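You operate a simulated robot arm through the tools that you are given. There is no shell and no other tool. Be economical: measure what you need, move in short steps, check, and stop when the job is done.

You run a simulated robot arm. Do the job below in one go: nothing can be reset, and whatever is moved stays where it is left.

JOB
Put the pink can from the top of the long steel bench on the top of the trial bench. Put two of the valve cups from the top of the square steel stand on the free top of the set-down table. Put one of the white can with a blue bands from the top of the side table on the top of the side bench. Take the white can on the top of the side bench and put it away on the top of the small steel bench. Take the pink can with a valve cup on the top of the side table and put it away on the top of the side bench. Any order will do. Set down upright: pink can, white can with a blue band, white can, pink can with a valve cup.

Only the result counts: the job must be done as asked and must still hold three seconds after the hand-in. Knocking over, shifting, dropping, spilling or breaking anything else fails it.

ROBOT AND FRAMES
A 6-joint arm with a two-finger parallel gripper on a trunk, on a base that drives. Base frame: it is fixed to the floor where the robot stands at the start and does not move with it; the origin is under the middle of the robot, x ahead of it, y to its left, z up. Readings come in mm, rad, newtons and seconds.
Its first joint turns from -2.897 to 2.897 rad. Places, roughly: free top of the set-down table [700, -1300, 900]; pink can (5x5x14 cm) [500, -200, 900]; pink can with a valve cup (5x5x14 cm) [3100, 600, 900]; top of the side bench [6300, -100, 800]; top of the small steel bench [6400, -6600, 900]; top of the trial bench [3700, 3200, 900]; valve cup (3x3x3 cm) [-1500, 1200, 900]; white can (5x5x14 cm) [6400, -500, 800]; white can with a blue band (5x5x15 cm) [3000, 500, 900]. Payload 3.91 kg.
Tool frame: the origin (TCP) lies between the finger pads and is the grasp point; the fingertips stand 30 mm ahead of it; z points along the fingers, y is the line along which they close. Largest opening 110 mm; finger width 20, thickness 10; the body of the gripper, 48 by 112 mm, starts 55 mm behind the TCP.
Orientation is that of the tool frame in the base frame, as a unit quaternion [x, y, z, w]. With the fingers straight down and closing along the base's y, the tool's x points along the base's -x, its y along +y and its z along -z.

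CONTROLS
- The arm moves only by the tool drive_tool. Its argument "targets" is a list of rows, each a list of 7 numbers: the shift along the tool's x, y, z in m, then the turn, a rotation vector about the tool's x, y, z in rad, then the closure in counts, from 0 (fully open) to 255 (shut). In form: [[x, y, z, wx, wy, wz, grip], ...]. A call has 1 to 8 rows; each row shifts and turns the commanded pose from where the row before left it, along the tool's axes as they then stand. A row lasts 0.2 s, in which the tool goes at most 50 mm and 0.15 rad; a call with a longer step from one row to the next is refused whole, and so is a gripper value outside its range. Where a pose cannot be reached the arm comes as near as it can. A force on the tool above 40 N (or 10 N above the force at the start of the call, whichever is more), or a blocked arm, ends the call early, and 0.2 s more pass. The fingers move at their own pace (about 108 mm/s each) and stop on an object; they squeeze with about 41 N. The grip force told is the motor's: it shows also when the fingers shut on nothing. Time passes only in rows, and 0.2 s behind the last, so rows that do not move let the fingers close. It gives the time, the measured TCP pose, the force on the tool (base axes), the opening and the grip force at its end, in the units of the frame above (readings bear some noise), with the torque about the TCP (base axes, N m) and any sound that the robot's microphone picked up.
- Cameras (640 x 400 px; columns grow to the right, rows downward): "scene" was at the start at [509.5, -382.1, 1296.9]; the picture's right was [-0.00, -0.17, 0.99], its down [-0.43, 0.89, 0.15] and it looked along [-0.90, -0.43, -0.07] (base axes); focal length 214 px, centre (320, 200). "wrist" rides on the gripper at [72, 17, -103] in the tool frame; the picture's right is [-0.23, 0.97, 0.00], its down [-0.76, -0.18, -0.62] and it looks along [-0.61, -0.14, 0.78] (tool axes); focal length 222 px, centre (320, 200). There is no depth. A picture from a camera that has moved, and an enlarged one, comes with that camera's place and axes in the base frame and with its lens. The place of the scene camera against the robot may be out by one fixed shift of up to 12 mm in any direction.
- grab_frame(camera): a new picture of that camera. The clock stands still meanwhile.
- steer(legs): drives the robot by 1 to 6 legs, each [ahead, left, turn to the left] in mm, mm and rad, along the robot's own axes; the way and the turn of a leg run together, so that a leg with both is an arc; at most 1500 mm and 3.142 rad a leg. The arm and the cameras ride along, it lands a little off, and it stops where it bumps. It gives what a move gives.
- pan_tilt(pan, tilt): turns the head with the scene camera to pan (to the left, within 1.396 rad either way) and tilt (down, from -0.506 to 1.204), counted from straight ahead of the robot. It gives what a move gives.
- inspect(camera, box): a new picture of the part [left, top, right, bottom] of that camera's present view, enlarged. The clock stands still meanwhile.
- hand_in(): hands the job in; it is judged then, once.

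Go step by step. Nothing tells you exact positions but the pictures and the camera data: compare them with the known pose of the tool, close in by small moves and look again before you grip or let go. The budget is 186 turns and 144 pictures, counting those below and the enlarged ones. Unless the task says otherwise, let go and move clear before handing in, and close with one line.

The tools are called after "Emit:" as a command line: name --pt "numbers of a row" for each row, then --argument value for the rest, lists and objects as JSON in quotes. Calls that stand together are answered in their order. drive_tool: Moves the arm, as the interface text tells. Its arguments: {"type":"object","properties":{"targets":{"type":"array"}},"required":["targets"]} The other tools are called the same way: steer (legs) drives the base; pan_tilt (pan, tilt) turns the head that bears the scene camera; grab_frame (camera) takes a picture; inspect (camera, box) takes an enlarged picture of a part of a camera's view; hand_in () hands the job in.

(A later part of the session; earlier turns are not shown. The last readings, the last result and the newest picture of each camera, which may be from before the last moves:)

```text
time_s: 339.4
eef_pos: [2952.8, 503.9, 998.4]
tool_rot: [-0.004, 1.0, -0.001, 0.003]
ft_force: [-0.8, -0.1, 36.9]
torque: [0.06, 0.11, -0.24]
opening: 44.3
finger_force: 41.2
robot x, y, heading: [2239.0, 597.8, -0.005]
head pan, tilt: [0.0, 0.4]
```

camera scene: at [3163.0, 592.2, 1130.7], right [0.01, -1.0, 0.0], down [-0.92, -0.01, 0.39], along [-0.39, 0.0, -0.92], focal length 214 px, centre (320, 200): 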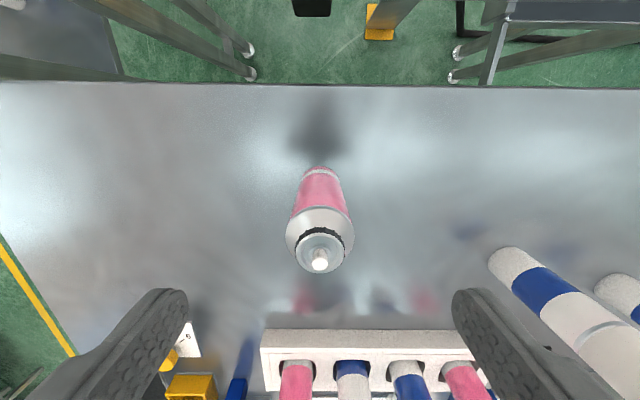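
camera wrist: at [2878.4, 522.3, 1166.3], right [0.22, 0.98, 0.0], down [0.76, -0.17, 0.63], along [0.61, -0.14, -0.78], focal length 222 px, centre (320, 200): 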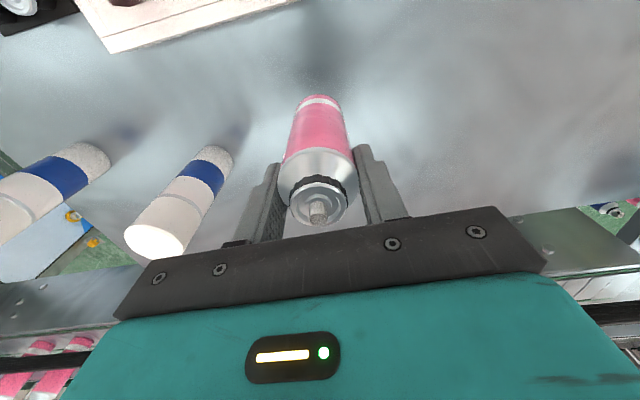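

Contact. I ease off, open, go down to z ≈ 977 and regrip there.

Emit:
drive_tool --pt "0 0 -0.003 0 0 0 255" --pt "0 0 0 0 0 0 180" --pt "0 0 0 0 0 0 100" --pt "0 0 0 0 0 0 20" --pt "0 0 0 0 0 0 0"

Emit:
grab_frame --camera "wrist"

```text
time_s: 340.6
eef_pos: [2953.7, 504.4, 1001.2]
tool_rot: [-0.005, 1.0, -0.001, 0.001]
ft_force: [0.2, -1.5, 0.5]
torque: [0.02, -0.01, 0.02]
opening: 110.2
finger_force: 0.2
robot x, y, heading: [2238.4, 596.4, -0.004]
head pan, tilt: [0.0, 0.4]
```

```text
57 pictures are left
camera wrist: at [2880.8, 522.0, 1103.6], right [0.22, 0.98, 0.0], down [0.76, -0.17, 0.62], along [0.61, -0.14, -0.78], focal length 222 px, centre (320, 200)
```

wrist: 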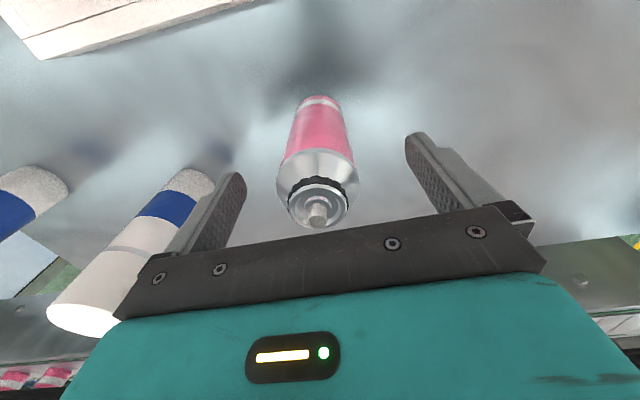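

Emit:
drive_tool --pt "0 0 0.012 0 0 0 0" --pt "0 0 0.011 0 0 0 0" --pt "0 0 0 0 0 0 0"

Emit:
drive_tool --pt "0 0 0 0 0 0 255" --pt "0 0 0 0 0 0 255" --pt "0 0 0 0 0 0 255"

```text
time_s: 341.4
eef_pos: [2953.6, 504.8, 978.3]
tool_rot: [-0.005, 1.0, -0.001, 0.001]
ft_force: [-0.4, -0.5, 0.6]
torque: [-0.01, 0.01, 0.03]
opening: 109.8
finger_force: 0.0
robot x, y, heading: [2239.7, 599.0, -0.006]
head pan, tilt: [0.0, 0.4]
```

```text
time_s: 342.2
eef_pos: [2954.3, 504.6, 978.8]
tool_rot: [-0.004, 1.0, -0.001, 0.001]
ft_force: [-0.1, 0.5, 1.3]
torque: [-0.05, 0.0, -0.02]
opening: 44.2
finger_force: 41.0
robot x, y, heading: [2241.7, 596.1, -0.005]
head pan, tilt: [0.0, 0.4]
```

Gripped properly now. I lift, draw back, and start the drive to the side bench.

Emit:
drive_tool --pt "0 0 -0.02 0 0 0 255" --pt "0 0 -0.03 0 0 0 255" --pt "0 0 -0.04 0 0 0 255" --pt "0 0 -0.04 0 0 0 255" --pt "0 0 -0.04 0 0 0 255" --pt "0 0 -0.04 0 0 0 255" --pt "0 0 -0.03 0 0 0 255" --pt "0 0 0 0 0 0 255"

Emit:
drive_tool --pt "0.03 0 0 0 0 0 255" --pt "0.04 0 0 0 0 0 255" --pt "0.045 0 0 0 0 0 255" --pt "0.045 0 0 0 0 0 255" --pt "0.045 0 0 0 0 0 255" --pt "0.045 0 0 0 0 0 255" --pt "0.045 0 0 0 0 0 255" --pt "0.025 0 0 0 0 0 255"

Emit:
steer --legs '[[-240, 0, 0], [0, 920, 0], [0, 920, 0]]'

```text
time_s: 344.0
eef_pos: [2952.2, 504.9, 1218.7]
tool_rot: [-0.004, 1.0, -0.001, 0.001]
ft_force: [0.8, -0.4, -1.5]
torque: [-0.03, -0.02, 0.0]
opening: 43.9
finger_force: 41.0
robot x, y, heading: [2239.9, 598.7, -0.004]
head pan, tilt: [0.0, 0.4]
```

```text
time_s: 345.8
eef_pos: [2633.5, 503.5, 1218.0]
tool_rot: [-0.005, 1.0, 0.0, 0.001]
ft_force: [0.8, -0.3, -2.5]
torque: [-0.03, 0.04, 0.03]
opening: 44.0
finger_force: 41.2
robot x, y, heading: [2240.0, 598.2, -0.009]
head pan, tilt: [0.0, 0.4]
```

```text
time_s: 356.4
eef_pos: [2416.8, 2337.3, 1217.5]
tool_rot: [-0.004, 1.0, -0.001, 0.001]
ft_force: [0.1, 0.5, -1.1]
torque: [0.0, 0.0, -0.01]
opening: 43.7
finger_force: 41.2
robot x, y, heading: [2021.5, 2431.2, 0.002]
head pan, tilt: [0.0, 0.4]
```

Emit:
steer --legs '[[1500, 0, 0], [1500, 0, 0], [0, -1200, 0], [0, -1200, 0]]'

```text
time_s: 382.3
eef_pos: [5326.1, -185.7, 1217.6]
tool_rot: [0.011, 1.0, 0.0, 0.001]
ft_force: [0.0, -0.3, -1.3]
torque: [-0.02, -0.02, -0.01]
opening: 44.2
finger_force: 41.1
robot x, y, heading: [4932.9, -78.6, -0.039]
head pan, tilt: [0.0, 0.4]
```

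Grip still good. I drive up to the side bench.

Emit:
steer --legs '[[690, -20, 0.039]]'

Emit:
pan_tilt --pan 0 --tilt -0.3

Emit:
grab_frame --camera "scene"

```text
time_s: 386.1
eef_pos: [6024.2, -210.5, 1218.0]
tool_rot: [-0.003, 1.0, -0.001, 0.001]
ft_force: [0.5, 0.0, -1.2]
torque: [0.0, -0.05, 0.02]
opening: 43.8
finger_force: 41.2
robot x, y, heading: [5627.4, -109.7, -0.015]
head pan, tilt: [0.0, 0.4]
```

```text
time_s: 387.2
eef_pos: [6023.6, -210.6, 1218.1]
tool_rot: [-0.002, 1.0, -0.002, 0.001]
ft_force: [1.3, 0.3, -1.8]
torque: [-0.03, 0.0, 0.02]
opening: 43.7
finger_force: 41.1
robot x, y, heading: [5627.5, -112.3, -0.013]
head pan, tilt: [0.0, -0.3]
```

```text
56 pictures are left
camera scene: at [6155.1, -211.7, 1274.6], right [0.0, -1.0, 0.0], down [-0.95, 0.0, -0.3], along [0.3, 0.0, -0.95], focal length 214 px, centre (320, 200)
```

scene: 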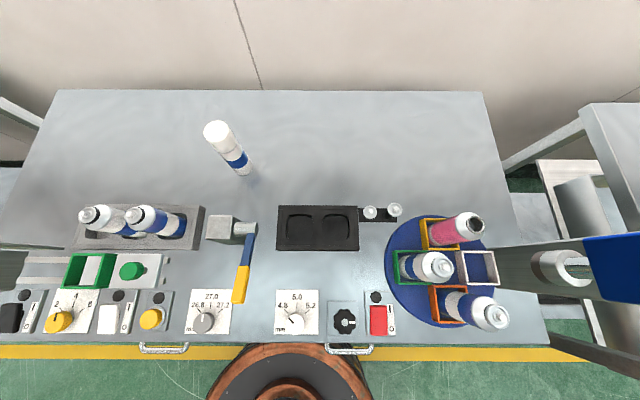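

Emit:
drive_tool --pt "-0.03 0 0.01 0 0 0 255" --pt "-0.045 0 0.01 0 0 0 255" --pt "-0.048 0 0.01 0 0 0 255" --pt "-0.048 0 0.01 0 0 0 255" --pt "-0.048 0 0.01 0 0 0 255" --pt "-0.048 0 0.01 0 0 0 255" --pt "-0.048 0 0.01 0 0 0 255" --pt "-0.048 0 0.01 0 0 0 255"

Emit:
drive_tool --pt "-0.02 0 0.04 0 0 0 255" --pt "0 0 0.045 0 0 0 255" --pt "0 0 0.045 0 0 0 255" --pt "0 0 0.045 0 0 0 255" --pt "0 0 0.045 0 0 0 255" --pt "0 0 0.01 0 0 0 255" --pt "0 0 0 0 0 0 255"

Emit:
grab_frame --camera "wrist"

```text
time_s: 389.0
eef_pos: [6388.1, -209.6, 1137.4]
tool_rot: [-0.002, 1.0, -0.001, 0.002]
ft_force: [-0.3, 0.1, 0.3]
torque: [-0.03, -0.11, -0.02]
opening: 43.9
finger_force: 40.7
robot x, y, heading: [5630.2, -112.3, -0.009]
head pan, tilt: [0.0, -0.3]
```

```text
time_s: 390.6
eef_pos: [6407.3, -210.8, 908.0]
tool_rot: [-0.002, 1.0, -0.001, 0.001]
ft_force: [-0.1, 0.4, -1.1]
torque: [0.04, -0.02, 0.03]
opening: 43.7
finger_force: 40.8
robot x, y, heading: [5630.8, -111.9, -0.009]
head pan, tilt: [0.0, -0.3]
```

```text
55 pictures are left
camera wrist: at [6334.4, -191.8, 1011.9], right [0.22, 0.97, 0.0], down [0.76, -0.17, 0.63], along [0.61, -0.14, -0.78], focal length 222 px, centre (320, 200)
```

wrist: 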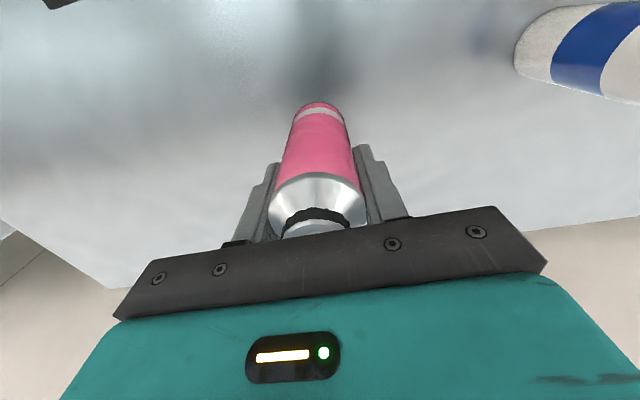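

Emit:
drive_tool --pt "0 0 0.01 0 0 0 255" --pt "0 0 0.01 0 0 0 255" --pt "0 0 0.004 0 0 0 255" --pt "0 0 0 0 0 0 255"

Emit:
drive_tool --pt "0 0 0.003 0 0 0 255" --pt "0 0 0 0 0 0 255"

```text
time_s: 391.6
eef_pos: [6408.3, -211.0, 884.5]
tool_rot: [-0.003, 1.0, 0.0, 0.001]
ft_force: [0.0, 0.8, -2.0]
torque: [0.04, -0.03, 0.02]
opening: 43.9
finger_force: 41.0
robot x, y, heading: [5630.2, -112.4, -0.011]
head pan, tilt: [0.0, -0.3]
```

```text
time_s: 392.2
eef_pos: [6409.1, -210.3, 881.3]
tool_rot: [-0.003, 1.0, -0.001, 0.001]
ft_force: [-0.2, 0.5, -1.0]
torque: [-0.01, -0.01, 0.01]
opening: 44.1
finger_force: 40.9
robot x, y, heading: [5628.6, -115.2, -0.011]
head pan, tilt: [0.0, -0.3]
```

Emit:
drive_tool --pt "0 0 0.003 0 0 0 255" --pt "0 0 0 0 0 0 255"

```text
time_s: 392.8
eef_pos: [6408.0, -209.4, 878.1]
tool_rot: [-0.003, 1.0, -0.001, 0.002]
ft_force: [0.6, 0.2, -2.5]
torque: [0.02, -0.01, 0.01]
opening: 43.6
finger_force: 40.6
robot x, y, heading: [5628.3, -112.9, -0.009]
head pan, tilt: [0.0, -0.3]
```

Emit:
drive_tool --pt "0 0 0.002 0 0 0 255" --pt "0 0 0 0 0 0 255"

```text
time_s: 393.4
eef_pos: [6407.6, -209.3, 877.7]
tool_rot: [-0.002, 1.0, -0.001, 0.001]
ft_force: [-0.5, -1.8, 15.6]
torque: [0.0, 0.24, 0.02]
opening: 43.6
finger_force: 40.7
robot x, y, heading: [5626.5, -112.5, -0.013]
head pan, tilt: [0.0, -0.3]
```

Contact. I open and lift clear, then look.

Emit:
drive_tool --pt "0 0 -0.001 0 0 0 255" --pt "0 0 0 0 0 0 200" --pt "0 0 0 0 0 0 150" --pt "0 0 0 0 0 0 80" --pt "0 0 0 0 0 0 0" --pt "0 0 0 0 0 0 0"

Emit:
drive_tool --pt "0 0 -0.03 0 0 0 0" --pt "0 0 -0.045 0 0 0 0" --pt "0 0 -0.045 0 0 0 0" --pt "0 0 -0.045 0 0 0 0" --pt "0 0 -0.045 0 0 0 0" --pt "0 0 -0.045 0 0 0 0" --pt "0 0 -0.045 0 0 0 0"

Emit:
grab_frame --camera "wrist"

```text
time_s: 394.8
eef_pos: [6407.5, -208.6, 878.2]
tool_rot: [-0.003, 1.0, -0.001, 0.001]
ft_force: [0.2, -0.4, 0.6]
torque: [0.0, -0.01, -0.02]
opening: 109.8
finger_force: 0.0
robot x, y, heading: [5630.9, -110.5, -0.015]
head pan, tilt: [0.0, -0.3]
```

```text
time_s: 396.4
eef_pos: [6410.1, -209.3, 1175.0]
tool_rot: [-0.002, 1.0, 0.0, 0.0]
ft_force: [0.7, -0.4, -0.2]
torque: [-0.03, 0.0, 0.0]
opening: 109.9
finger_force: 0.1
robot x, y, heading: [5630.1, -111.8, -0.006]
head pan, tilt: [0.0, -0.3]
```

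```text
54 pictures are left
camera wrist: at [6336.0, -190.8, 1278.8], right [0.22, 0.97, 0.0], down [0.76, -0.17, 0.62], along [0.61, -0.14, -0.78], focal length 222 px, centre (320, 200)
```

wrist: 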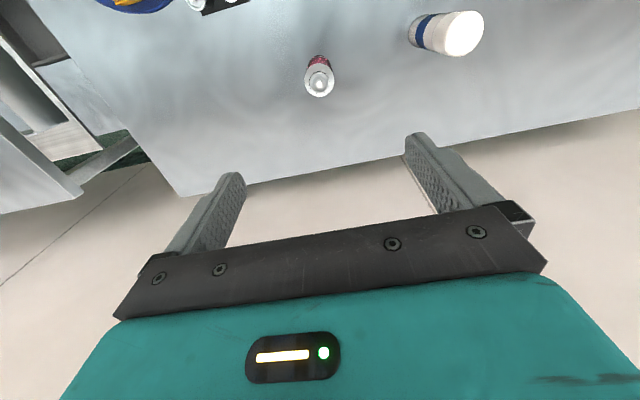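

Both cans stand upright on the side bench. Next the valve cups: I retract and drive back to the start area.

Emit:
drive_tool --pt "0.045 0 -0.005 0 0 0 0" --pt "0.045 0 -0.01 0 0 0 0" --pt "0.045 0 -0.01 0 0 0 0" --pt "0.045 0 -0.01 0 0 0 0" --pt "0.045 0 -0.01 0 0 0 0" --pt "0.045 0 -0.01 0 0 0 0" --pt "0.045 0 0 0 0 0 0" --pt "0.045 0 0 0 0 0 0"

Emit:
steer --legs '[[-600, 0, 0], [0, 1250, 0], [0, 1290, 0], [-1500, 0, 0], [-1500, 0, 0]]'

```text
time_s: 398.2
eef_pos: [6049.1, -208.8, 1231.2]
tool_rot: [-0.003, 1.0, 0.0, 0.0]
ft_force: [0.7, -0.6, -0.8]
torque: [-0.01, 0.12, 0.01]
opening: 110.2
finger_force: 0.0
robot x, y, heading: [5627.1, -110.6, -0.011]
head pan, tilt: [0.0, -0.3]
```

```text
time_s: 427.5
eef_pos: [2532.7, 2425.1, 1232.1]
tool_rot: [0.011, 1.0, 0.0, 0.001]
ft_force: [-0.2, 0.0, -0.3]
torque: [0.02, -0.02, 0.01]
opening: 109.9
finger_force: 0.0
robot x, y, heading: [2115.4, 2531.7, -0.038]
head pan, tilt: [0.0, -0.3]
```

Emit:
steer --legs '[[-900, -150, 0.038], [-900, -120, 0]]'

Emit:
pan_tilt --pan 0 --tilt 1.1

Emit:
grab_frame --camera "scene"

```text
time_s: 436.6
eef_pos: [746.1, 2177.6, 1232.5]
tool_rot: [-0.009, 1.0, -0.001, 0.001]
ft_force: [-0.2, -0.3, -0.2]
torque: [0.0, -0.06, 0.02]
opening: 110.1
finger_force: 0.1
robot x, y, heading: [324.4, 2271.7, 0.004]
head pan, tilt: [0.0, -0.3]
```

```text
time_s: 438.1
eef_pos: [746.2, 2177.7, 1232.6]
tool_rot: [-0.009, 1.0, -0.001, 0.001]
ft_force: [0.2, 0.6, 0.1]
torque: [0.0, 0.01, -0.05]
opening: 110.2
finger_force: 0.2
robot x, y, heading: [324.9, 2268.4, 0.001]
head pan, tilt: [0.0, 1.1]
```

```text
53 pictures are left
camera scene: at [758.0, 2177.0, 1304.4], right [0.02, -1.0, 0.0], down [-0.46, -0.01, 0.89], along [-0.89, -0.02, -0.46], focal length 214 px, centre (320, 200)
```

scene: 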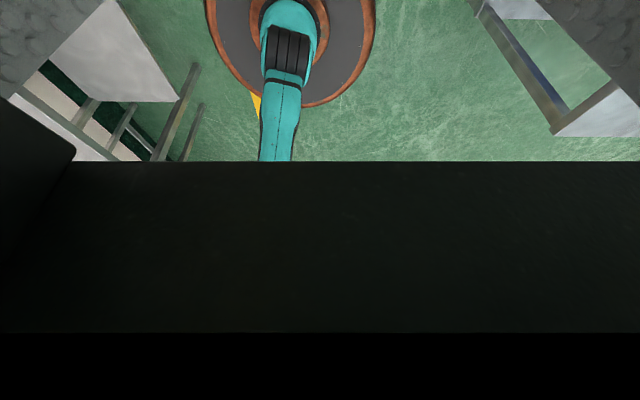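

The hand blocks that view. I turn the base to face -y (hand empty) and look from there.

Emit:
steer --legs '[[0, 0, -1.571]]'

Emit:
pan_tilt --pan -1.2 --tilt -0.3

Emit:
grab_frame --camera "scene"

```text
time_s: 442.3
eef_pos: [245.9, 1847.2, 1232.1]
tool_rot: [0.691, 0.723, -0.001, 0.0]
ft_force: [-0.2, 0.3, 0.0]
torque: [0.0, -0.02, -0.03]
opening: 110.1
finger_force: 0.1
robot x, y, heading: [325.6, 2270.2, -1.543]
head pan, tilt: [0.0, 1.1]
```

```text
time_s: 443.8
eef_pos: [246.8, 1847.4, 1233.1]
tool_rot: [0.691, 0.723, -0.001, 0.0]
ft_force: [0.4, -0.6, 0.3]
torque: [0.04, 0.0, -0.01]
opening: 110.0
finger_force: 0.1
robot x, y, heading: [328.1, 2269.2, -1.535]
head pan, tilt: [-1.201, -0.3]
```

```text
52 pictures are left
camera scene: at [175.4, 1706.9, 1339.5], right [-0.36, -0.01, 0.93], down [-0.32, 0.94, -0.11], along [-0.88, -0.34, -0.34], focal length 214 px, centre (320, 200)
```

scene: 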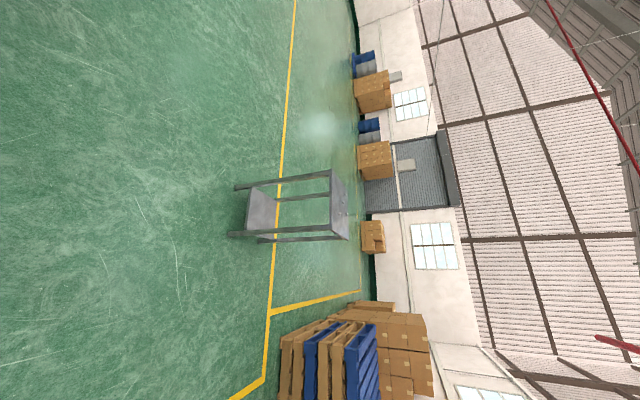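

The square stand is alone, top about x -1690..-1230, y 920..1380. I drive to its +y side, facing it.

Emit:
steer --legs '[[100, -1400, -0.03], [320, -380, 0]]'

Emit:
pan_tilt --pan 0 --tilt -0.4

Emit:
grab_frame --camera "scene"

```text
time_s: 453.5
eef_pos: [-1573.0, 1393.2, 1231.2]
tool_rot: [0.697, 0.717, -0.001, 0.001]
ft_force: [1.3, -0.5, -0.4]
torque: [-0.01, 0.01, -0.03]
opening: 110.0
finger_force: 0.0
robot x, y, heading: [-1486.4, 1816.1, -1.557]
head pan, tilt: [-1.201, -0.3]
```

```text
time_s: 454.9
eef_pos: [-1572.5, 1394.1, 1231.9]
tool_rot: [0.697, 0.717, -0.001, 0.0]
ft_force: [-0.5, 0.1, 0.1]
torque: [0.01, -0.01, -0.02]
opening: 110.2
finger_force: 0.0
robot x, y, heading: [-1485.5, 1819.0, -1.556]
head pan, tilt: [0.0, -0.4]
```

```text
51 pictures are left
camera scene: at [-1573.0, 1248.8, 1294.7], right [-1.0, -0.03, 0.0], down [-0.03, 0.92, -0.39], along [0.01, -0.39, -0.92], focal length 214 px, centre (320, 200)
```

scene: 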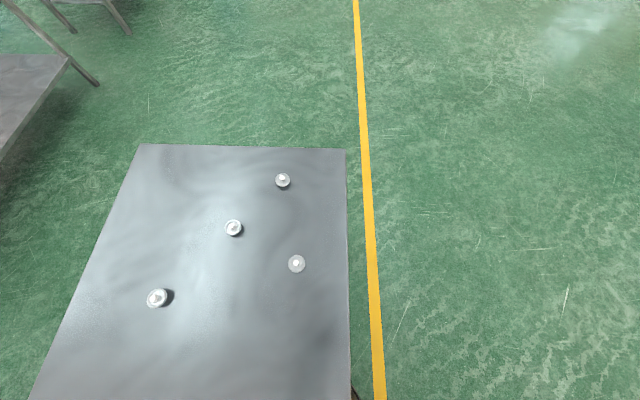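

Four valve cups are on the stand. I'll take the one near (-1530, 1202) first.

Emit:
drive_tool --pt "-0.0483 0.0092 0 0 0 0 0" --pt "-0.0483 0.0092 0 0 0 0 0" --pt "-0.0483 0.0092 0 0 0 0 0" --pt "-0.0483 0.0092 0 0 0 0 0" --pt "0 0 0.045 0 0 0 0" --pt "0 0 0.045 0 0 0 0" --pt "0 0 0.045 0 0 0 0" --pt "0 0 0.045 0 0 0 0"

Emit:
pan_tilt --pan 0 --tilt 0.4

Emit:
grab_frame --camera "scene"

Emit:
grab_frame --camera "wrist"

```text
time_s: 456.7
eef_pos: [-1531.1, 1202.3, 1051.7]
tool_rot: [0.697, 0.717, -0.001, 0.0]
ft_force: [-0.2, 0.0, 0.1]
torque: [-0.02, -0.01, 0.03]
opening: 110.0
finger_force: 0.1
robot x, y, heading: [-1485.9, 1814.4, -1.561]
head pan, tilt: [0.0, -0.4]
```

```text
time_s: 457.9
eef_pos: [-1530.0, 1201.8, 1052.3]
tool_rot: [0.696, 0.718, -0.001, 0.0]
ft_force: [-0.1, -0.6, -0.5]
torque: [-0.03, 0.02, 0.03]
opening: 109.9
finger_force: 0.0
robot x, y, heading: [-1489.9, 1815.0, -1.552]
head pan, tilt: [0.0, 0.4]
```

```text
50 pictures are left
camera scene: at [-1532.0, 1126.2, 1095.6], right [-1.0, -0.03, 0.0], down [-0.03, 0.92, 0.39], along [-0.01, 0.39, -0.92], focal length 214 px, centre (320, 200)
```

scene: 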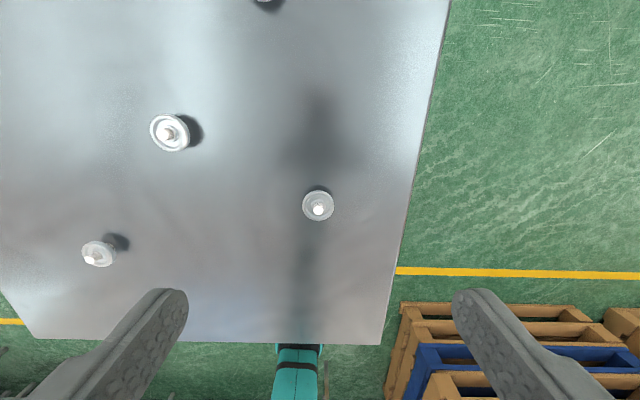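

```text
49 pictures are left
camera wrist: at [-1515.5, 1276.2, 1156.0], right [0.98, -0.2, 0.0], down [-0.15, -0.77, 0.62], along [-0.12, -0.61, -0.78], focal length 222 px, centre (320, 200)
```

wrist: 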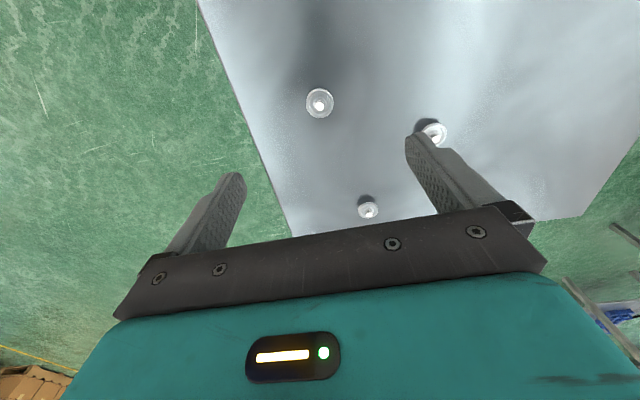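

Emit:
drive_tool --pt "0.008 0 0.045 0 0 0 0" --pt "0 0 0.04 0 0 0 0" --pt "0 0 0 0 0 0 0"

Emit:
grab_frame --camera "scene"

Emit:
grab_frame --camera "wrist"

```text
time_s: 458.7
eef_pos: [-1529.6, 1207.0, 966.6]
tool_rot: [0.697, 0.717, -0.001, 0.0]
ft_force: [0.3, -0.3, -0.1]
torque: [-0.02, -0.01, 0.03]
opening: 110.0
finger_force: 0.1
robot x, y, heading: [-1485.6, 1813.9, -1.558]
head pan, tilt: [0.0, 0.4]
```

```text
48 pictures are left
camera scene: at [-1532.1, 1132.7, 1009.6], right [-1.0, -0.03, 0.0], down [-0.03, 0.92, 0.39], along [-0.01, 0.39, -0.92], focal length 214 px, centre (320, 200)
```

scene: 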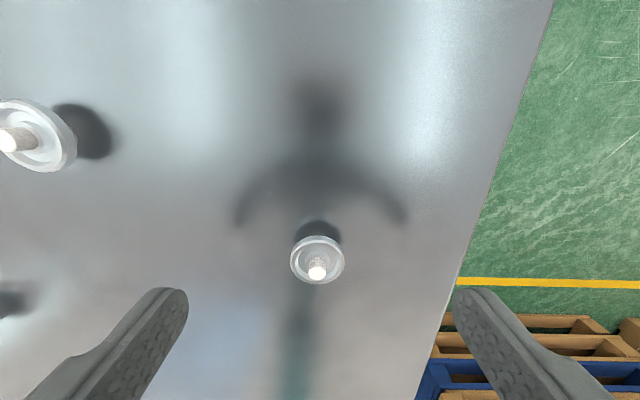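

```text
47 pictures are left
camera wrist: at [-1515.6, 1282.7, 1070.0], right [0.98, -0.2, 0.0], down [-0.15, -0.77, 0.62], along [-0.12, -0.61, -0.78], focal length 222 px, centre (320, 200)
```

wrist: 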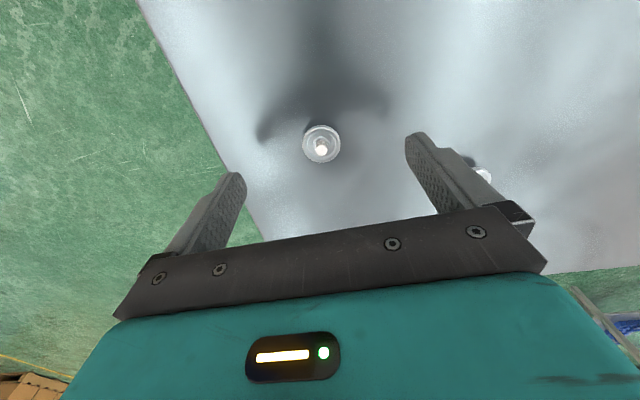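

The cup's rim centre is at about (-1529.5, 1212, 909). I lower so the pads straddle it and close.

Emit:
drive_tool --pt "0.005 0 0.03 0 0 0 0" --pt "0 0 0.009 0 0 0 0" --pt "0 0 0 0 0 0 0"

Emit:
grab_frame --camera "wrist"

```text
time_s: 459.5
eef_pos: [-1529.7, 1213.7, 929.1]
tool_rot: [0.697, 0.717, -0.004, 0.002]
ft_force: [0.4, -7.4, 38.9]
torque: [0.29, -2.3, -0.28]
opening: 110.3
finger_force: 0.0
robot x, y, heading: [-1489.7, 1811.0, -1.555]
head pan, tilt: [0.0, 0.4]
```

```text
46 pictures are left
camera wrist: at [-1516.2, 1288.0, 1033.1], right [0.98, -0.2, 0.0], down [-0.16, -0.76, 0.63], along [-0.12, -0.62, -0.78], focal length 222 px, centre (320, 200)
```

wrist: 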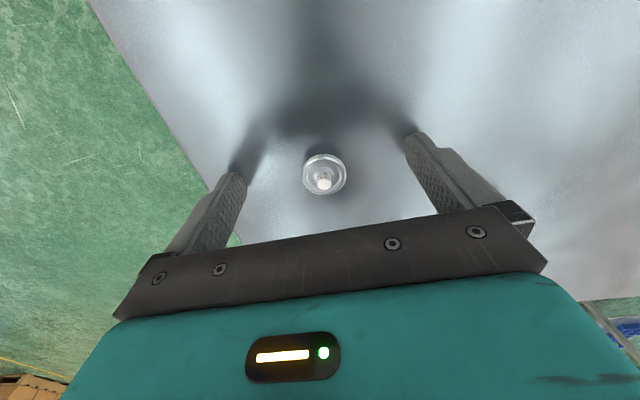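

The fingertips touch the top (so it is at z ≈ 899). I rise 3 mm and close.

Emit:
drive_tool --pt "0 0 -0.005 0 0 0 0" --pt "0 0 0 0 0 0 0" --pt "0 0 0 0 0 0 120"

Emit:
drive_tool --pt "0 0 0 0 0 0 255" --pt "0 0 0 0 0 0 255" --pt "0 0 0 0 0 0 255"

Emit:
grab_frame --camera "wrist"

```text
time_s: 460.3
eef_pos: [-1531.4, 1212.9, 932.4]
tool_rot: [0.696, 0.718, -0.001, 0.0]
ft_force: [-0.8, 0.5, 0.0]
torque: [-0.01, 0.0, 0.0]
opening: 58.0
finger_force: 0.1
robot x, y, heading: [-1481.8, 1816.3, -1.56]
head pan, tilt: [0.0, 0.4]
```

```text
time_s: 461.1
eef_pos: [-1531.1, 1212.9, 932.3]
tool_rot: [0.696, 0.718, -0.001, 0.0]
ft_force: [1.0, -0.3, -0.7]
torque: [-0.01, -0.02, 0.01]
opening: 20.1
finger_force: 41.0
robot x, y, heading: [-1486.9, 1818.3, -1.56]
head pan, tilt: [0.0, 0.4]
```

```text
45 pictures are left
camera wrist: at [-1516.5, 1287.9, 1036.2], right [0.98, -0.2, 0.0], down [-0.15, -0.77, 0.62], along [-0.12, -0.61, -0.78], focal length 222 px, centre (320, 200)
```

wrist: 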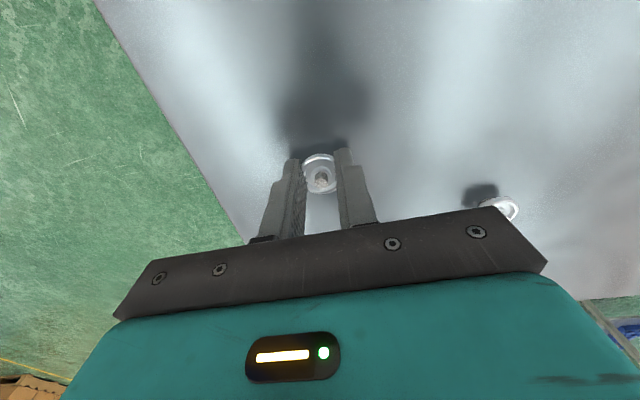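

Emit:
drive_tool --pt "0 0 -0.02 0 0 0 255" --pt "0 0 -0.04 0 0 0 255" --pt "0 0 -0.045 0 0 0 255" --pt "0 0 -0.045 0 0 0 255" --pt "0 0 -0.045 0 0 0 255" --pt "0 0 -0.045 0 0 0 255" --pt "0 0 0 0 0 0 255"

Emit:
grab_frame --camera "wrist"

```text
time_s: 462.7
eef_pos: [-1532.2, 1214.0, 1174.0]
tool_rot: [0.697, 0.717, -0.001, 0.0]
ft_force: [-0.4, -0.4, -0.3]
torque: [0.01, 0.02, 0.01]
opening: 23.8
finger_force: 40.9
robot x, y, heading: [-1486.0, 1811.4, -1.555]
head pan, tilt: [0.0, 0.4]
```

```text
44 pictures are left
camera wrist: at [-1517.1, 1289.0, 1277.4], right [0.98, -0.2, 0.0], down [-0.15, -0.77, 0.62], along [-0.12, -0.61, -0.78], focal length 222 px, centre (320, 200)
```

wrist: 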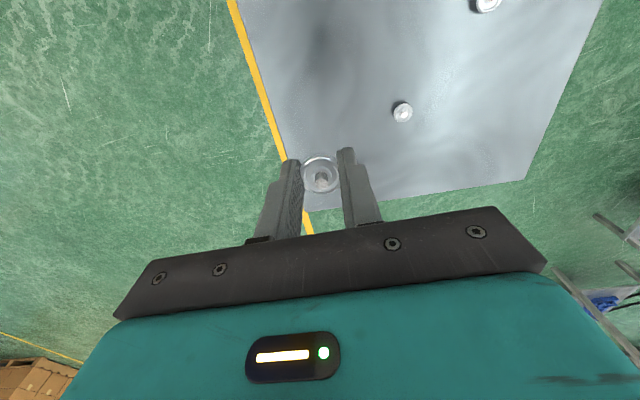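

The cup is held. I retract and drive around to the set-down table.

Emit:
drive_tool --pt "0.04 0 -0.01 0 0 0 255" --pt "0.045 0 -0.01 0 0 0 255" --pt "0.045 0 -0.01 0 0 0 255" --pt "0.045 0 -0.01 0 0 0 255" --pt "0.025 0 0 0 0 0 255"

Emit:
steer --legs '[[0, 850, 0], [1450, 0, 0], [1450, 0, 0]]'

Emit:
pan_tilt --pan 1.0 --tilt -0.3

Emit:
grab_frame --camera "scene"

```text
time_s: 463.9
eef_pos: [-1537.1, 1414.6, 1213.1]
tool_rot: [0.697, 0.717, -0.001, 0.0]
ft_force: [-0.3, -0.6, -0.6]
torque: [0.02, 0.03, -0.01]
opening: 24.0
finger_force: 41.1
robot x, y, heading: [-1482.9, 1816.1, -1.559]
head pan, tilt: [0.0, 0.4]
```

```text
time_s: 481.9
eef_pos: [-630.9, -1476.8, 1213.4]
tool_rot: [0.689, 0.725, -0.001, 0.0]
ft_force: [0.0, -0.3, 0.3]
torque: [-0.01, 0.0, 0.01]
opening: 23.9
finger_force: 41.0
robot x, y, heading: [-590.3, -1074.5, -1.538]
head pan, tilt: [0.0, 0.4]
```

```text
time_s: 483.2
eef_pos: [-629.6, -1476.0, 1213.3]
tool_rot: [0.689, 0.725, -0.001, 0.001]
ft_force: [0.1, 1.1, 0.0]
torque: [0.01, 0.03, -0.03]
opening: 24.1
finger_force: 41.1
robot x, y, heading: [-589.3, -1075.2, -1.537]
head pan, tilt: [1.0, -0.3]
```

```text
43 pictures are left
camera scene: at [-561.8, -1609.7, 1306.4], right [-0.54, -0.03, -0.84], down [0.2, 0.97, -0.16], along [0.82, -0.25, -0.52], focal length 214 px, centre (320, 200)
```

scene: 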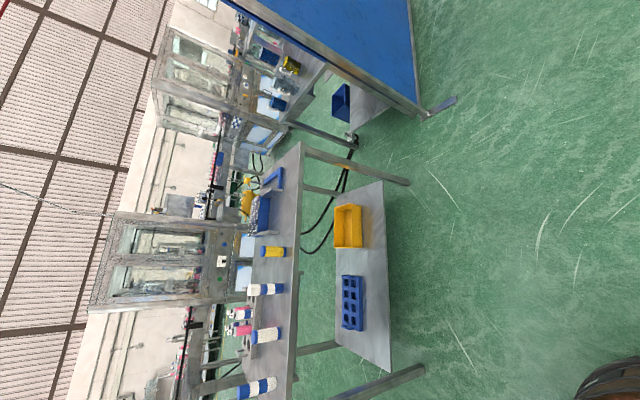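

The set-down table's top (z ~900) carries cans, a yellow block, a blue box; it starts near x ≈ 250. I move closer and swing the hand over to look down at it.

Emit:
steer --legs '[[170, 460, -0.03]]'

Emit:
drive_tool --pt "0 0.048 0 0 0 0 255" --pt "0 0.048 0 0 0 0 255" --pt "0.01 0.047 0 0 0 0 255" --pt "0.01 0.047 0 0 0 0 255" --pt "0.02 0.043 0 0 0 0 255" --pt "0.02 0.043 0 0 0 0 255" --pt "0.02 0.043 0 0 0 0 255" --pt "0 0 0 0 0 0 255"

Emit:
pan_tilt --pan 0.6 --tilt 0.2

Emit:
grab_frame --camera "scene"

```text
time_s: 486.1
eef_pos: [-182.1, -1638.5, 1211.8]
tool_rot: [0.701, 0.713, -0.001, 0.001]
ft_force: [0.4, 0.9, 0.2]
torque: [0.0, 0.04, 0.03]
opening: 24.1
finger_force: 40.8
robot x, y, heading: [-123.2, -1240.7, -1.569]
head pan, tilt: [1.0, -0.3]
```

```text
time_s: 487.9
eef_pos: [132.7, -1554.5, 1211.0]
tool_rot: [0.7, 0.714, -0.002, 0.0]
ft_force: [0.4, -0.3, -0.4]
torque: [0.01, -0.06, 0.0]
opening: 24.1
finger_force: 41.3
robot x, y, heading: [-129.4, -1237.2, -1.564]
head pan, tilt: [1.0, -0.3]
```

```text
time_s: 488.8
eef_pos: [133.2, -1554.1, 1209.6]
tool_rot: [0.701, 0.713, -0.002, 0.0]
ft_force: [0.9, -0.1, 0.0]
torque: [-0.01, 0.0, -0.02]
opening: 24.0
finger_force: 40.6
robot x, y, heading: [-130.1, -1234.9, -1.569]
head pan, tilt: [0.6, 0.201]
```

```text
42 pictures are left
camera scene: at [184.0, -1647.1, 1269.8], right [-0.83, -0.02, -0.56], down [-0.13, 0.98, 0.16], along [0.55, 0.21, -0.81], focal length 214 px, centre (320, 200)
```

scene: 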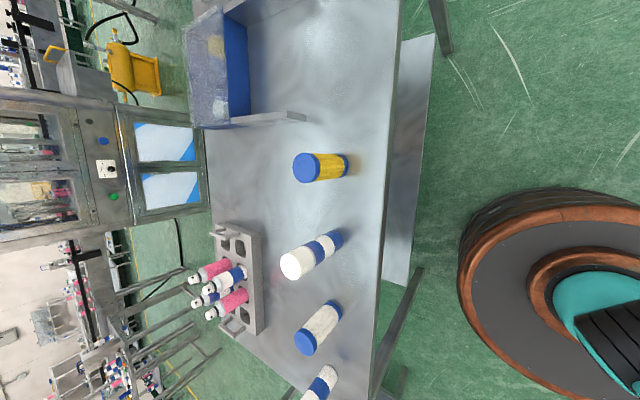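

The top is free around (600, -1575), between the yellow can, the grey holder and the box. I carry the cup there.

Emit:
drive_tool --pt "-0.012 0.046 0 0 0 0 255" --pt "-0.012 0.046 0 0 0 0 255" --pt "-0.005 0.048 0 0 0 0 255" --pt "0 0.049 0 0 0 0 255" --pt "0 0.049 0 0 0 0 255" --pt "0 0.049 0 0 0 0 255" --pt "0 0.049 0 0 0 0 255" --pt "0 0.049 0 0 0 0 255"

Emit:
drive_tool --pt "0 0.049 0 0 0 0 255" --pt "0 0.049 0 0 0 0 255" --pt "0 0 0.04 0 0 0 255" --pt "0 0 0.04 0 0 0 255" --pt "0 0 0.04 0 0 0 255" --pt "0 0 0 0 0 0 255"

Emit:
pan_tilt --pan 0 --tilt 0.4

Emit:
grab_frame --camera "scene"

Emit:
grab_frame --camera "wrist"

```text
time_s: 490.6
eef_pos: [522.3, -1574.8, 1213.2]
tool_rot: [0.701, 0.713, -0.001, 0.001]
ft_force: [-1.7, -0.4, 1.3]
torque: [-0.04, -0.09, 0.0]
opening: 24.2
finger_force: 41.1
robot x, y, heading: [-124.2, -1239.3, -1.558]
head pan, tilt: [0.6, 0.201]
```

```text
time_s: 492.0
eef_pos: [619.8, -1572.2, 1091.5]
tool_rot: [0.701, 0.713, -0.001, 0.001]
ft_force: [-0.6, 0.6, 0.2]
torque: [-0.02, 0.04, -0.02]
opening: 24.1
finger_force: 40.5
robot x, y, heading: [-123.6, -1242.8, -1.565]
head pan, tilt: [0.6, 0.201]
```

```text
time_s: 493.0
eef_pos: [619.3, -1573.1, 1092.3]
tool_rot: [0.701, 0.713, -0.001, 0.0]
ft_force: [0.2, 0.7, -0.2]
torque: [-0.02, -0.01, 0.01]
opening: 23.9
finger_force: 41.0
robot x, y, heading: [-128.2, -1236.5, -1.571]
head pan, tilt: [0.0, 0.4]
```

```text
41 pictures are left
camera scene: at [616.9, -1647.5, 1135.3], right [-1.0, -0.02, 0.0], down [-0.02, 0.92, 0.39], along [-0.01, 0.39, -0.92], focal length 214 px, centre (320, 200)
```

scene: 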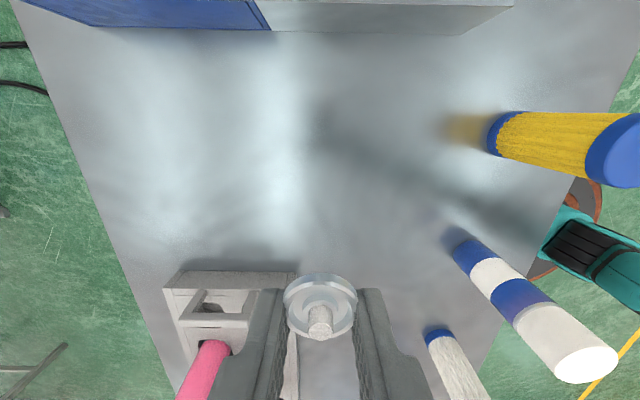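

```text
40 pictures are left
camera wrist: at [634.9, -1497.7, 1195.7], right [0.98, -0.21, 0.0], down [-0.16, -0.76, 0.62], along [-0.13, -0.61, -0.78], focal length 222 px, centre (320, 200)
```

wrist: 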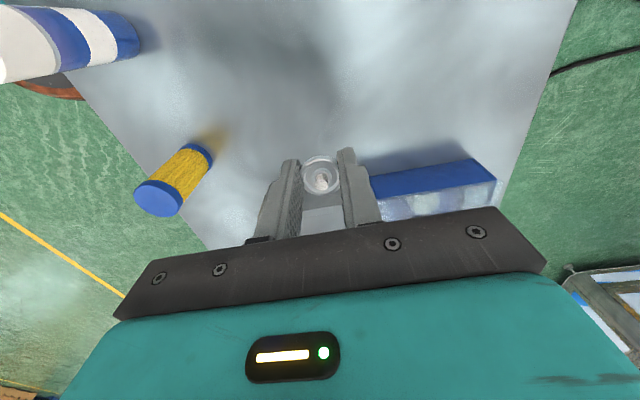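

Emit:
drive_tool --pt "-0.025 0 0.04 0 0 0 255" --pt "0 0 0.045 0 0 0 255" --pt "0 0 0.04 0 0 0 255" --pt "0 0 0 0 0 0 255"

Emit:
grab_frame --camera "scene"

```text
time_s: 494.0
eef_pos: [617.6, -1600.7, 965.8]
tool_rot: [0.7, 0.714, -0.001, 0.0]
ft_force: [0.0, -0.8, 0.1]
torque: [-0.03, -0.01, -0.03]
opening: 24.0
finger_force: 40.4
robot x, y, heading: [-130.0, -1239.7, -1.569]
head pan, tilt: [0.0, 0.4]
```

```text
39 pictures are left
camera scene: at [614.7, -1675.1, 1008.8], right [-1.0, -0.02, 0.0], down [-0.02, 0.92, 0.39], along [-0.01, 0.39, -0.92], focal length 214 px, centre (320, 200)
```

scene: 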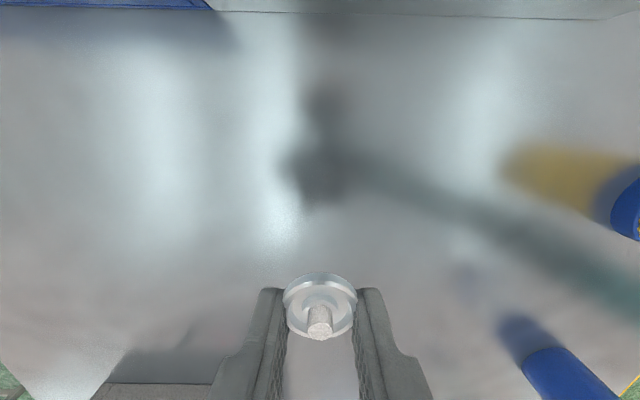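

Emit:
drive_tool --pt "0 0 0.008 0 0 0 255" --pt "0 0 0.008 0 0 0 255" --pt "0 0 0.004 0 0 0 255" --pt "0 0 0 0 0 0 255"

Emit:
drive_tool --pt "0 0 0.003 0 0 0 255" --pt "0 0 0.003 0 0 0 255" --pt "0 0 0 0 0 0 255"

Emit:
grab_frame --camera "scene"

```text
time_s: 495.0
eef_pos: [618.2, -1599.0, 947.8]
tool_rot: [0.701, 0.713, -0.002, 0.0]
ft_force: [0.2, 0.0, -0.6]
torque: [0.0, 0.01, 0.0]
opening: 24.0
finger_force: 41.3
robot x, y, heading: [-130.2, -1242.6, -1.56]
head pan, tilt: [0.0, 0.4]
```

```text
time_s: 495.8
eef_pos: [618.8, -1599.7, 941.1]
tool_rot: [0.701, 0.713, -0.001, -0.001]
ft_force: [0.7, 0.4, 0.1]
torque: [-0.02, 0.0, 0.01]
opening: 24.1
finger_force: 41.2
robot x, y, heading: [-129.6, -1239.0, -1.567]
head pan, tilt: [0.0, 0.4]
```

```text
38 pictures are left
camera scene: at [615.9, -1673.9, 984.2], right [-1.0, -0.02, 0.0], down [-0.02, 0.92, 0.39], along [-0.01, 0.39, -0.92], focal length 214 px, centre (320, 200)
```

scene: 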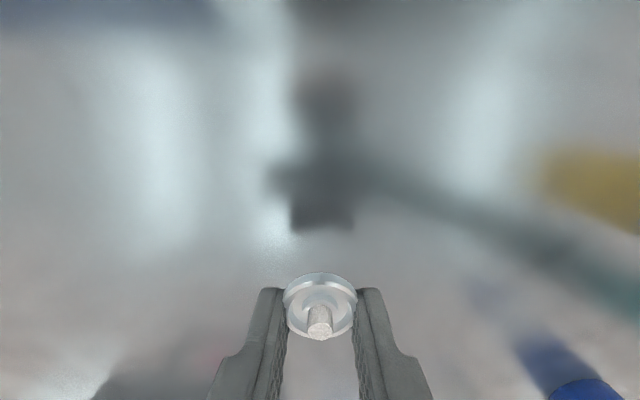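

Emit:
drive_tool --pt "0 0 0.004 0 0 0 255" --pt "0 0 0.004 0 0 0 255" --pt "0 0 0 0 0 0 255"

Emit:
drive_tool --pt "0 0 0.003 0 0 0 255" --pt "0 0 0.003 0 0 0 255" --pt "0 0 0 0 0 0 255"

Emit:
grab_frame --camera "scene"

```text
time_s: 496.6
eef_pos: [619.2, -1597.7, 933.7]
tool_rot: [0.701, 0.713, -0.001, 0.0]
ft_force: [-0.1, 0.3, 0.6]
torque: [0.0, -0.03, -0.02]
opening: 24.4
finger_force: 41.3
robot x, y, heading: [-128.6, -1236.5, -1.566]
head pan, tilt: [0.0, 0.4]
```

```text
time_s: 497.4
eef_pos: [619.4, -1598.5, 926.8]
tool_rot: [0.701, 0.713, -0.001, 0.0]
ft_force: [-0.2, 0.6, -0.6]
torque: [0.0, -0.03, 0.01]
opening: 23.7
finger_force: 40.9
robot x, y, heading: [-126.6, -1240.3, -1.565]
head pan, tilt: [0.0, 0.4]
```

```text
37 pictures are left
camera scene: at [616.3, -1672.7, 970.1], right [-1.0, -0.02, 0.0], down [-0.02, 0.92, 0.39], along [-0.01, 0.39, -0.92], focal length 214 px, centre (320, 200)
```

scene: 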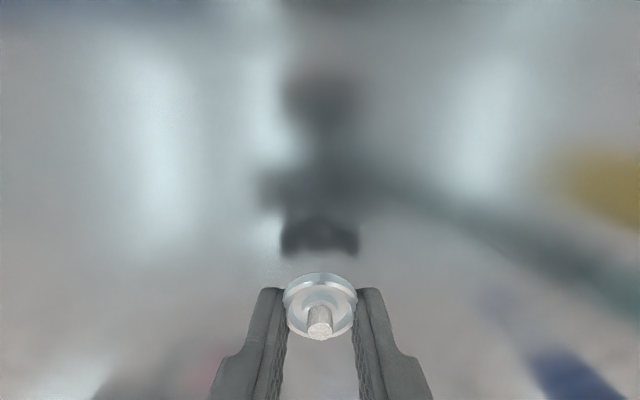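

Emit:
drive_tool --pt "0 0 0.003 0 0 0 255" --pt "0 0 0.003 0 0 0 255" --pt "0 0 0.003 0 0 0 255" --pt "0 0 0 0 0 0 255"

Emit:
drive_tool --pt "0 0 0.003 0 0 0 255" --pt "0 0 0 0 0 0 255"

Emit:
drive_tool --pt "0 0 0.003 0 0 0 255" --pt "0 0 0 0 0 0 255"

```text
time_s: 498.4
eef_pos: [619.1, -1598.9, 919.2]
tool_rot: [0.701, 0.714, -0.001, 0.0]
ft_force: [-1.0, -0.2, -0.7]
torque: [0.0, 0.03, 0.01]
opening: 24.2
finger_force: 40.6
robot x, y, heading: [-129.2, -1237.8, -1.568]
head pan, tilt: [0.0, 0.4]
```

```text
time_s: 499.0
eef_pos: [620.0, -1598.0, 914.0]
tool_rot: [0.701, 0.713, -0.001, -0.001]
ft_force: [-0.9, -0.2, -0.5]
torque: [-0.01, 0.0, 0.0]
opening: 24.0
finger_force: 41.2
robot x, y, heading: [-126.7, -1239.9, -1.567]
head pan, tilt: [0.0, 0.4]
```

```text
time_s: 499.6
eef_pos: [619.6, -1598.3, 911.3]
tool_rot: [0.701, 0.713, -0.001, 0.0]
ft_force: [0.1, -1.0, 0.9]
torque: [-0.04, 0.01, 0.02]
opening: 24.1
finger_force: 41.2
robot x, y, heading: [-129.5, -1239.6, -1.571]
head pan, tilt: [0.0, 0.4]
```

Emit:
drive_tool --pt "0 0 0.003 0 0 0 255" --pt "0 0 0 0 0 0 255"

Emit:
drive_tool --pt "0 0 0.003 0 0 0 255" --pt "0 0 0 0 0 0 255"

Emit:
grab_frame --camera "scene"

```text
time_s: 500.2
eef_pos: [618.7, -1598.8, 911.4]
tool_rot: [0.701, 0.713, -0.001, 0.002]
ft_force: [2.7, -2.2, 28.1]
torque: [-0.19, -0.03, 0.06]
opening: 23.6
finger_force: 41.5
robot x, y, heading: [-125.4, -1240.0, -1.565]
head pan, tilt: [0.0, 0.4]
```

```text
time_s: 500.6
eef_pos: [619.1, -1598.8, 910.4]
tool_rot: [0.701, 0.713, 0.002, 0.002]
ft_force: [-0.7, 0.5, 8.6]
torque: [-0.03, 0.02, -0.02]
opening: 24.3
finger_force: 41.1
robot x, y, heading: [-131.7, -1238.6, -1.563]
head pan, tilt: [0.0, 0.4]
stopped in row 1: the force on the tool passed its limit at 43 N (the readings are from after the stop); the commanded pose is now the measured one
```

```text
36 pictures are left
camera scene: at [616.0, -1673.7, 953.4], right [-1.0, -0.02, 0.0], down [-0.02, 0.92, 0.39], along [0.0, 0.39, -0.92], focal length 214 px, centre (320, 200)
```

scene: 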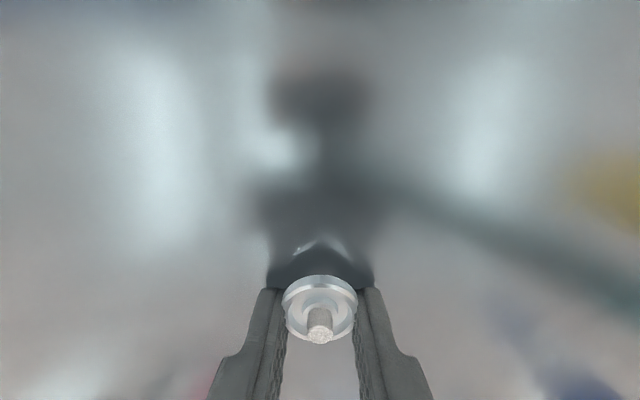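

Contact. I open partly and rise.

Emit:
drive_tool --pt "0 0 -0.001 0 0 0 190" --pt "0 0 0 0 0 0 170" --pt "0 0 0 0 0 0 120" --pt "0 0 0 0 0 0 120"

Emit:
drive_tool --pt "0 0 -0.02 0 0 0 120" --pt "0 0 -0.04 0 0 0 120" --pt "0 0 -0.045 0 0 0 120" --pt "0 0 -0.045 0 0 0 120" --pt "0 0 -0.045 0 0 0 120" --pt "0 0 -0.045 0 0 0 120" --pt "0 0 -0.045 0 0 0 120"

Emit:
grab_frame --camera "scene"

```text
time_s: 501.6
eef_pos: [618.5, -1598.6, 910.2]
tool_rot: [0.701, 0.713, -0.001, 0.002]
ft_force: [0.3, 2.2, 5.6]
torque: [0.07, 0.14, -0.1]
opening: 58.1
finger_force: 0.0
robot x, y, heading: [-128.2, -1238.6, -1.571]
head pan, tilt: [0.0, 0.4]
```

```text
time_s: 503.2
eef_pos: [617.4, -1595.1, 1197.4]
tool_rot: [0.701, 0.713, -0.001, 0.001]
ft_force: [0.2, -0.2, -0.3]
torque: [0.04, 0.0, 0.04]
opening: 58.1
finger_force: 0.1
robot x, y, heading: [-126.0, -1239.6, -1.565]
head pan, tilt: [0.0, 0.4]
```

```text
35 pictures are left
camera scene: at [614.3, -1670.5, 1240.5], right [-1.0, -0.02, 0.0], down [-0.02, 0.92, 0.39], along [-0.01, 0.39, -0.92], focal length 214 px, centre (320, 200)
```

scene: 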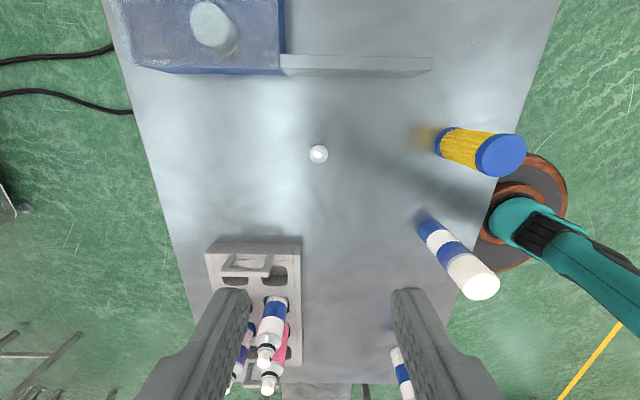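

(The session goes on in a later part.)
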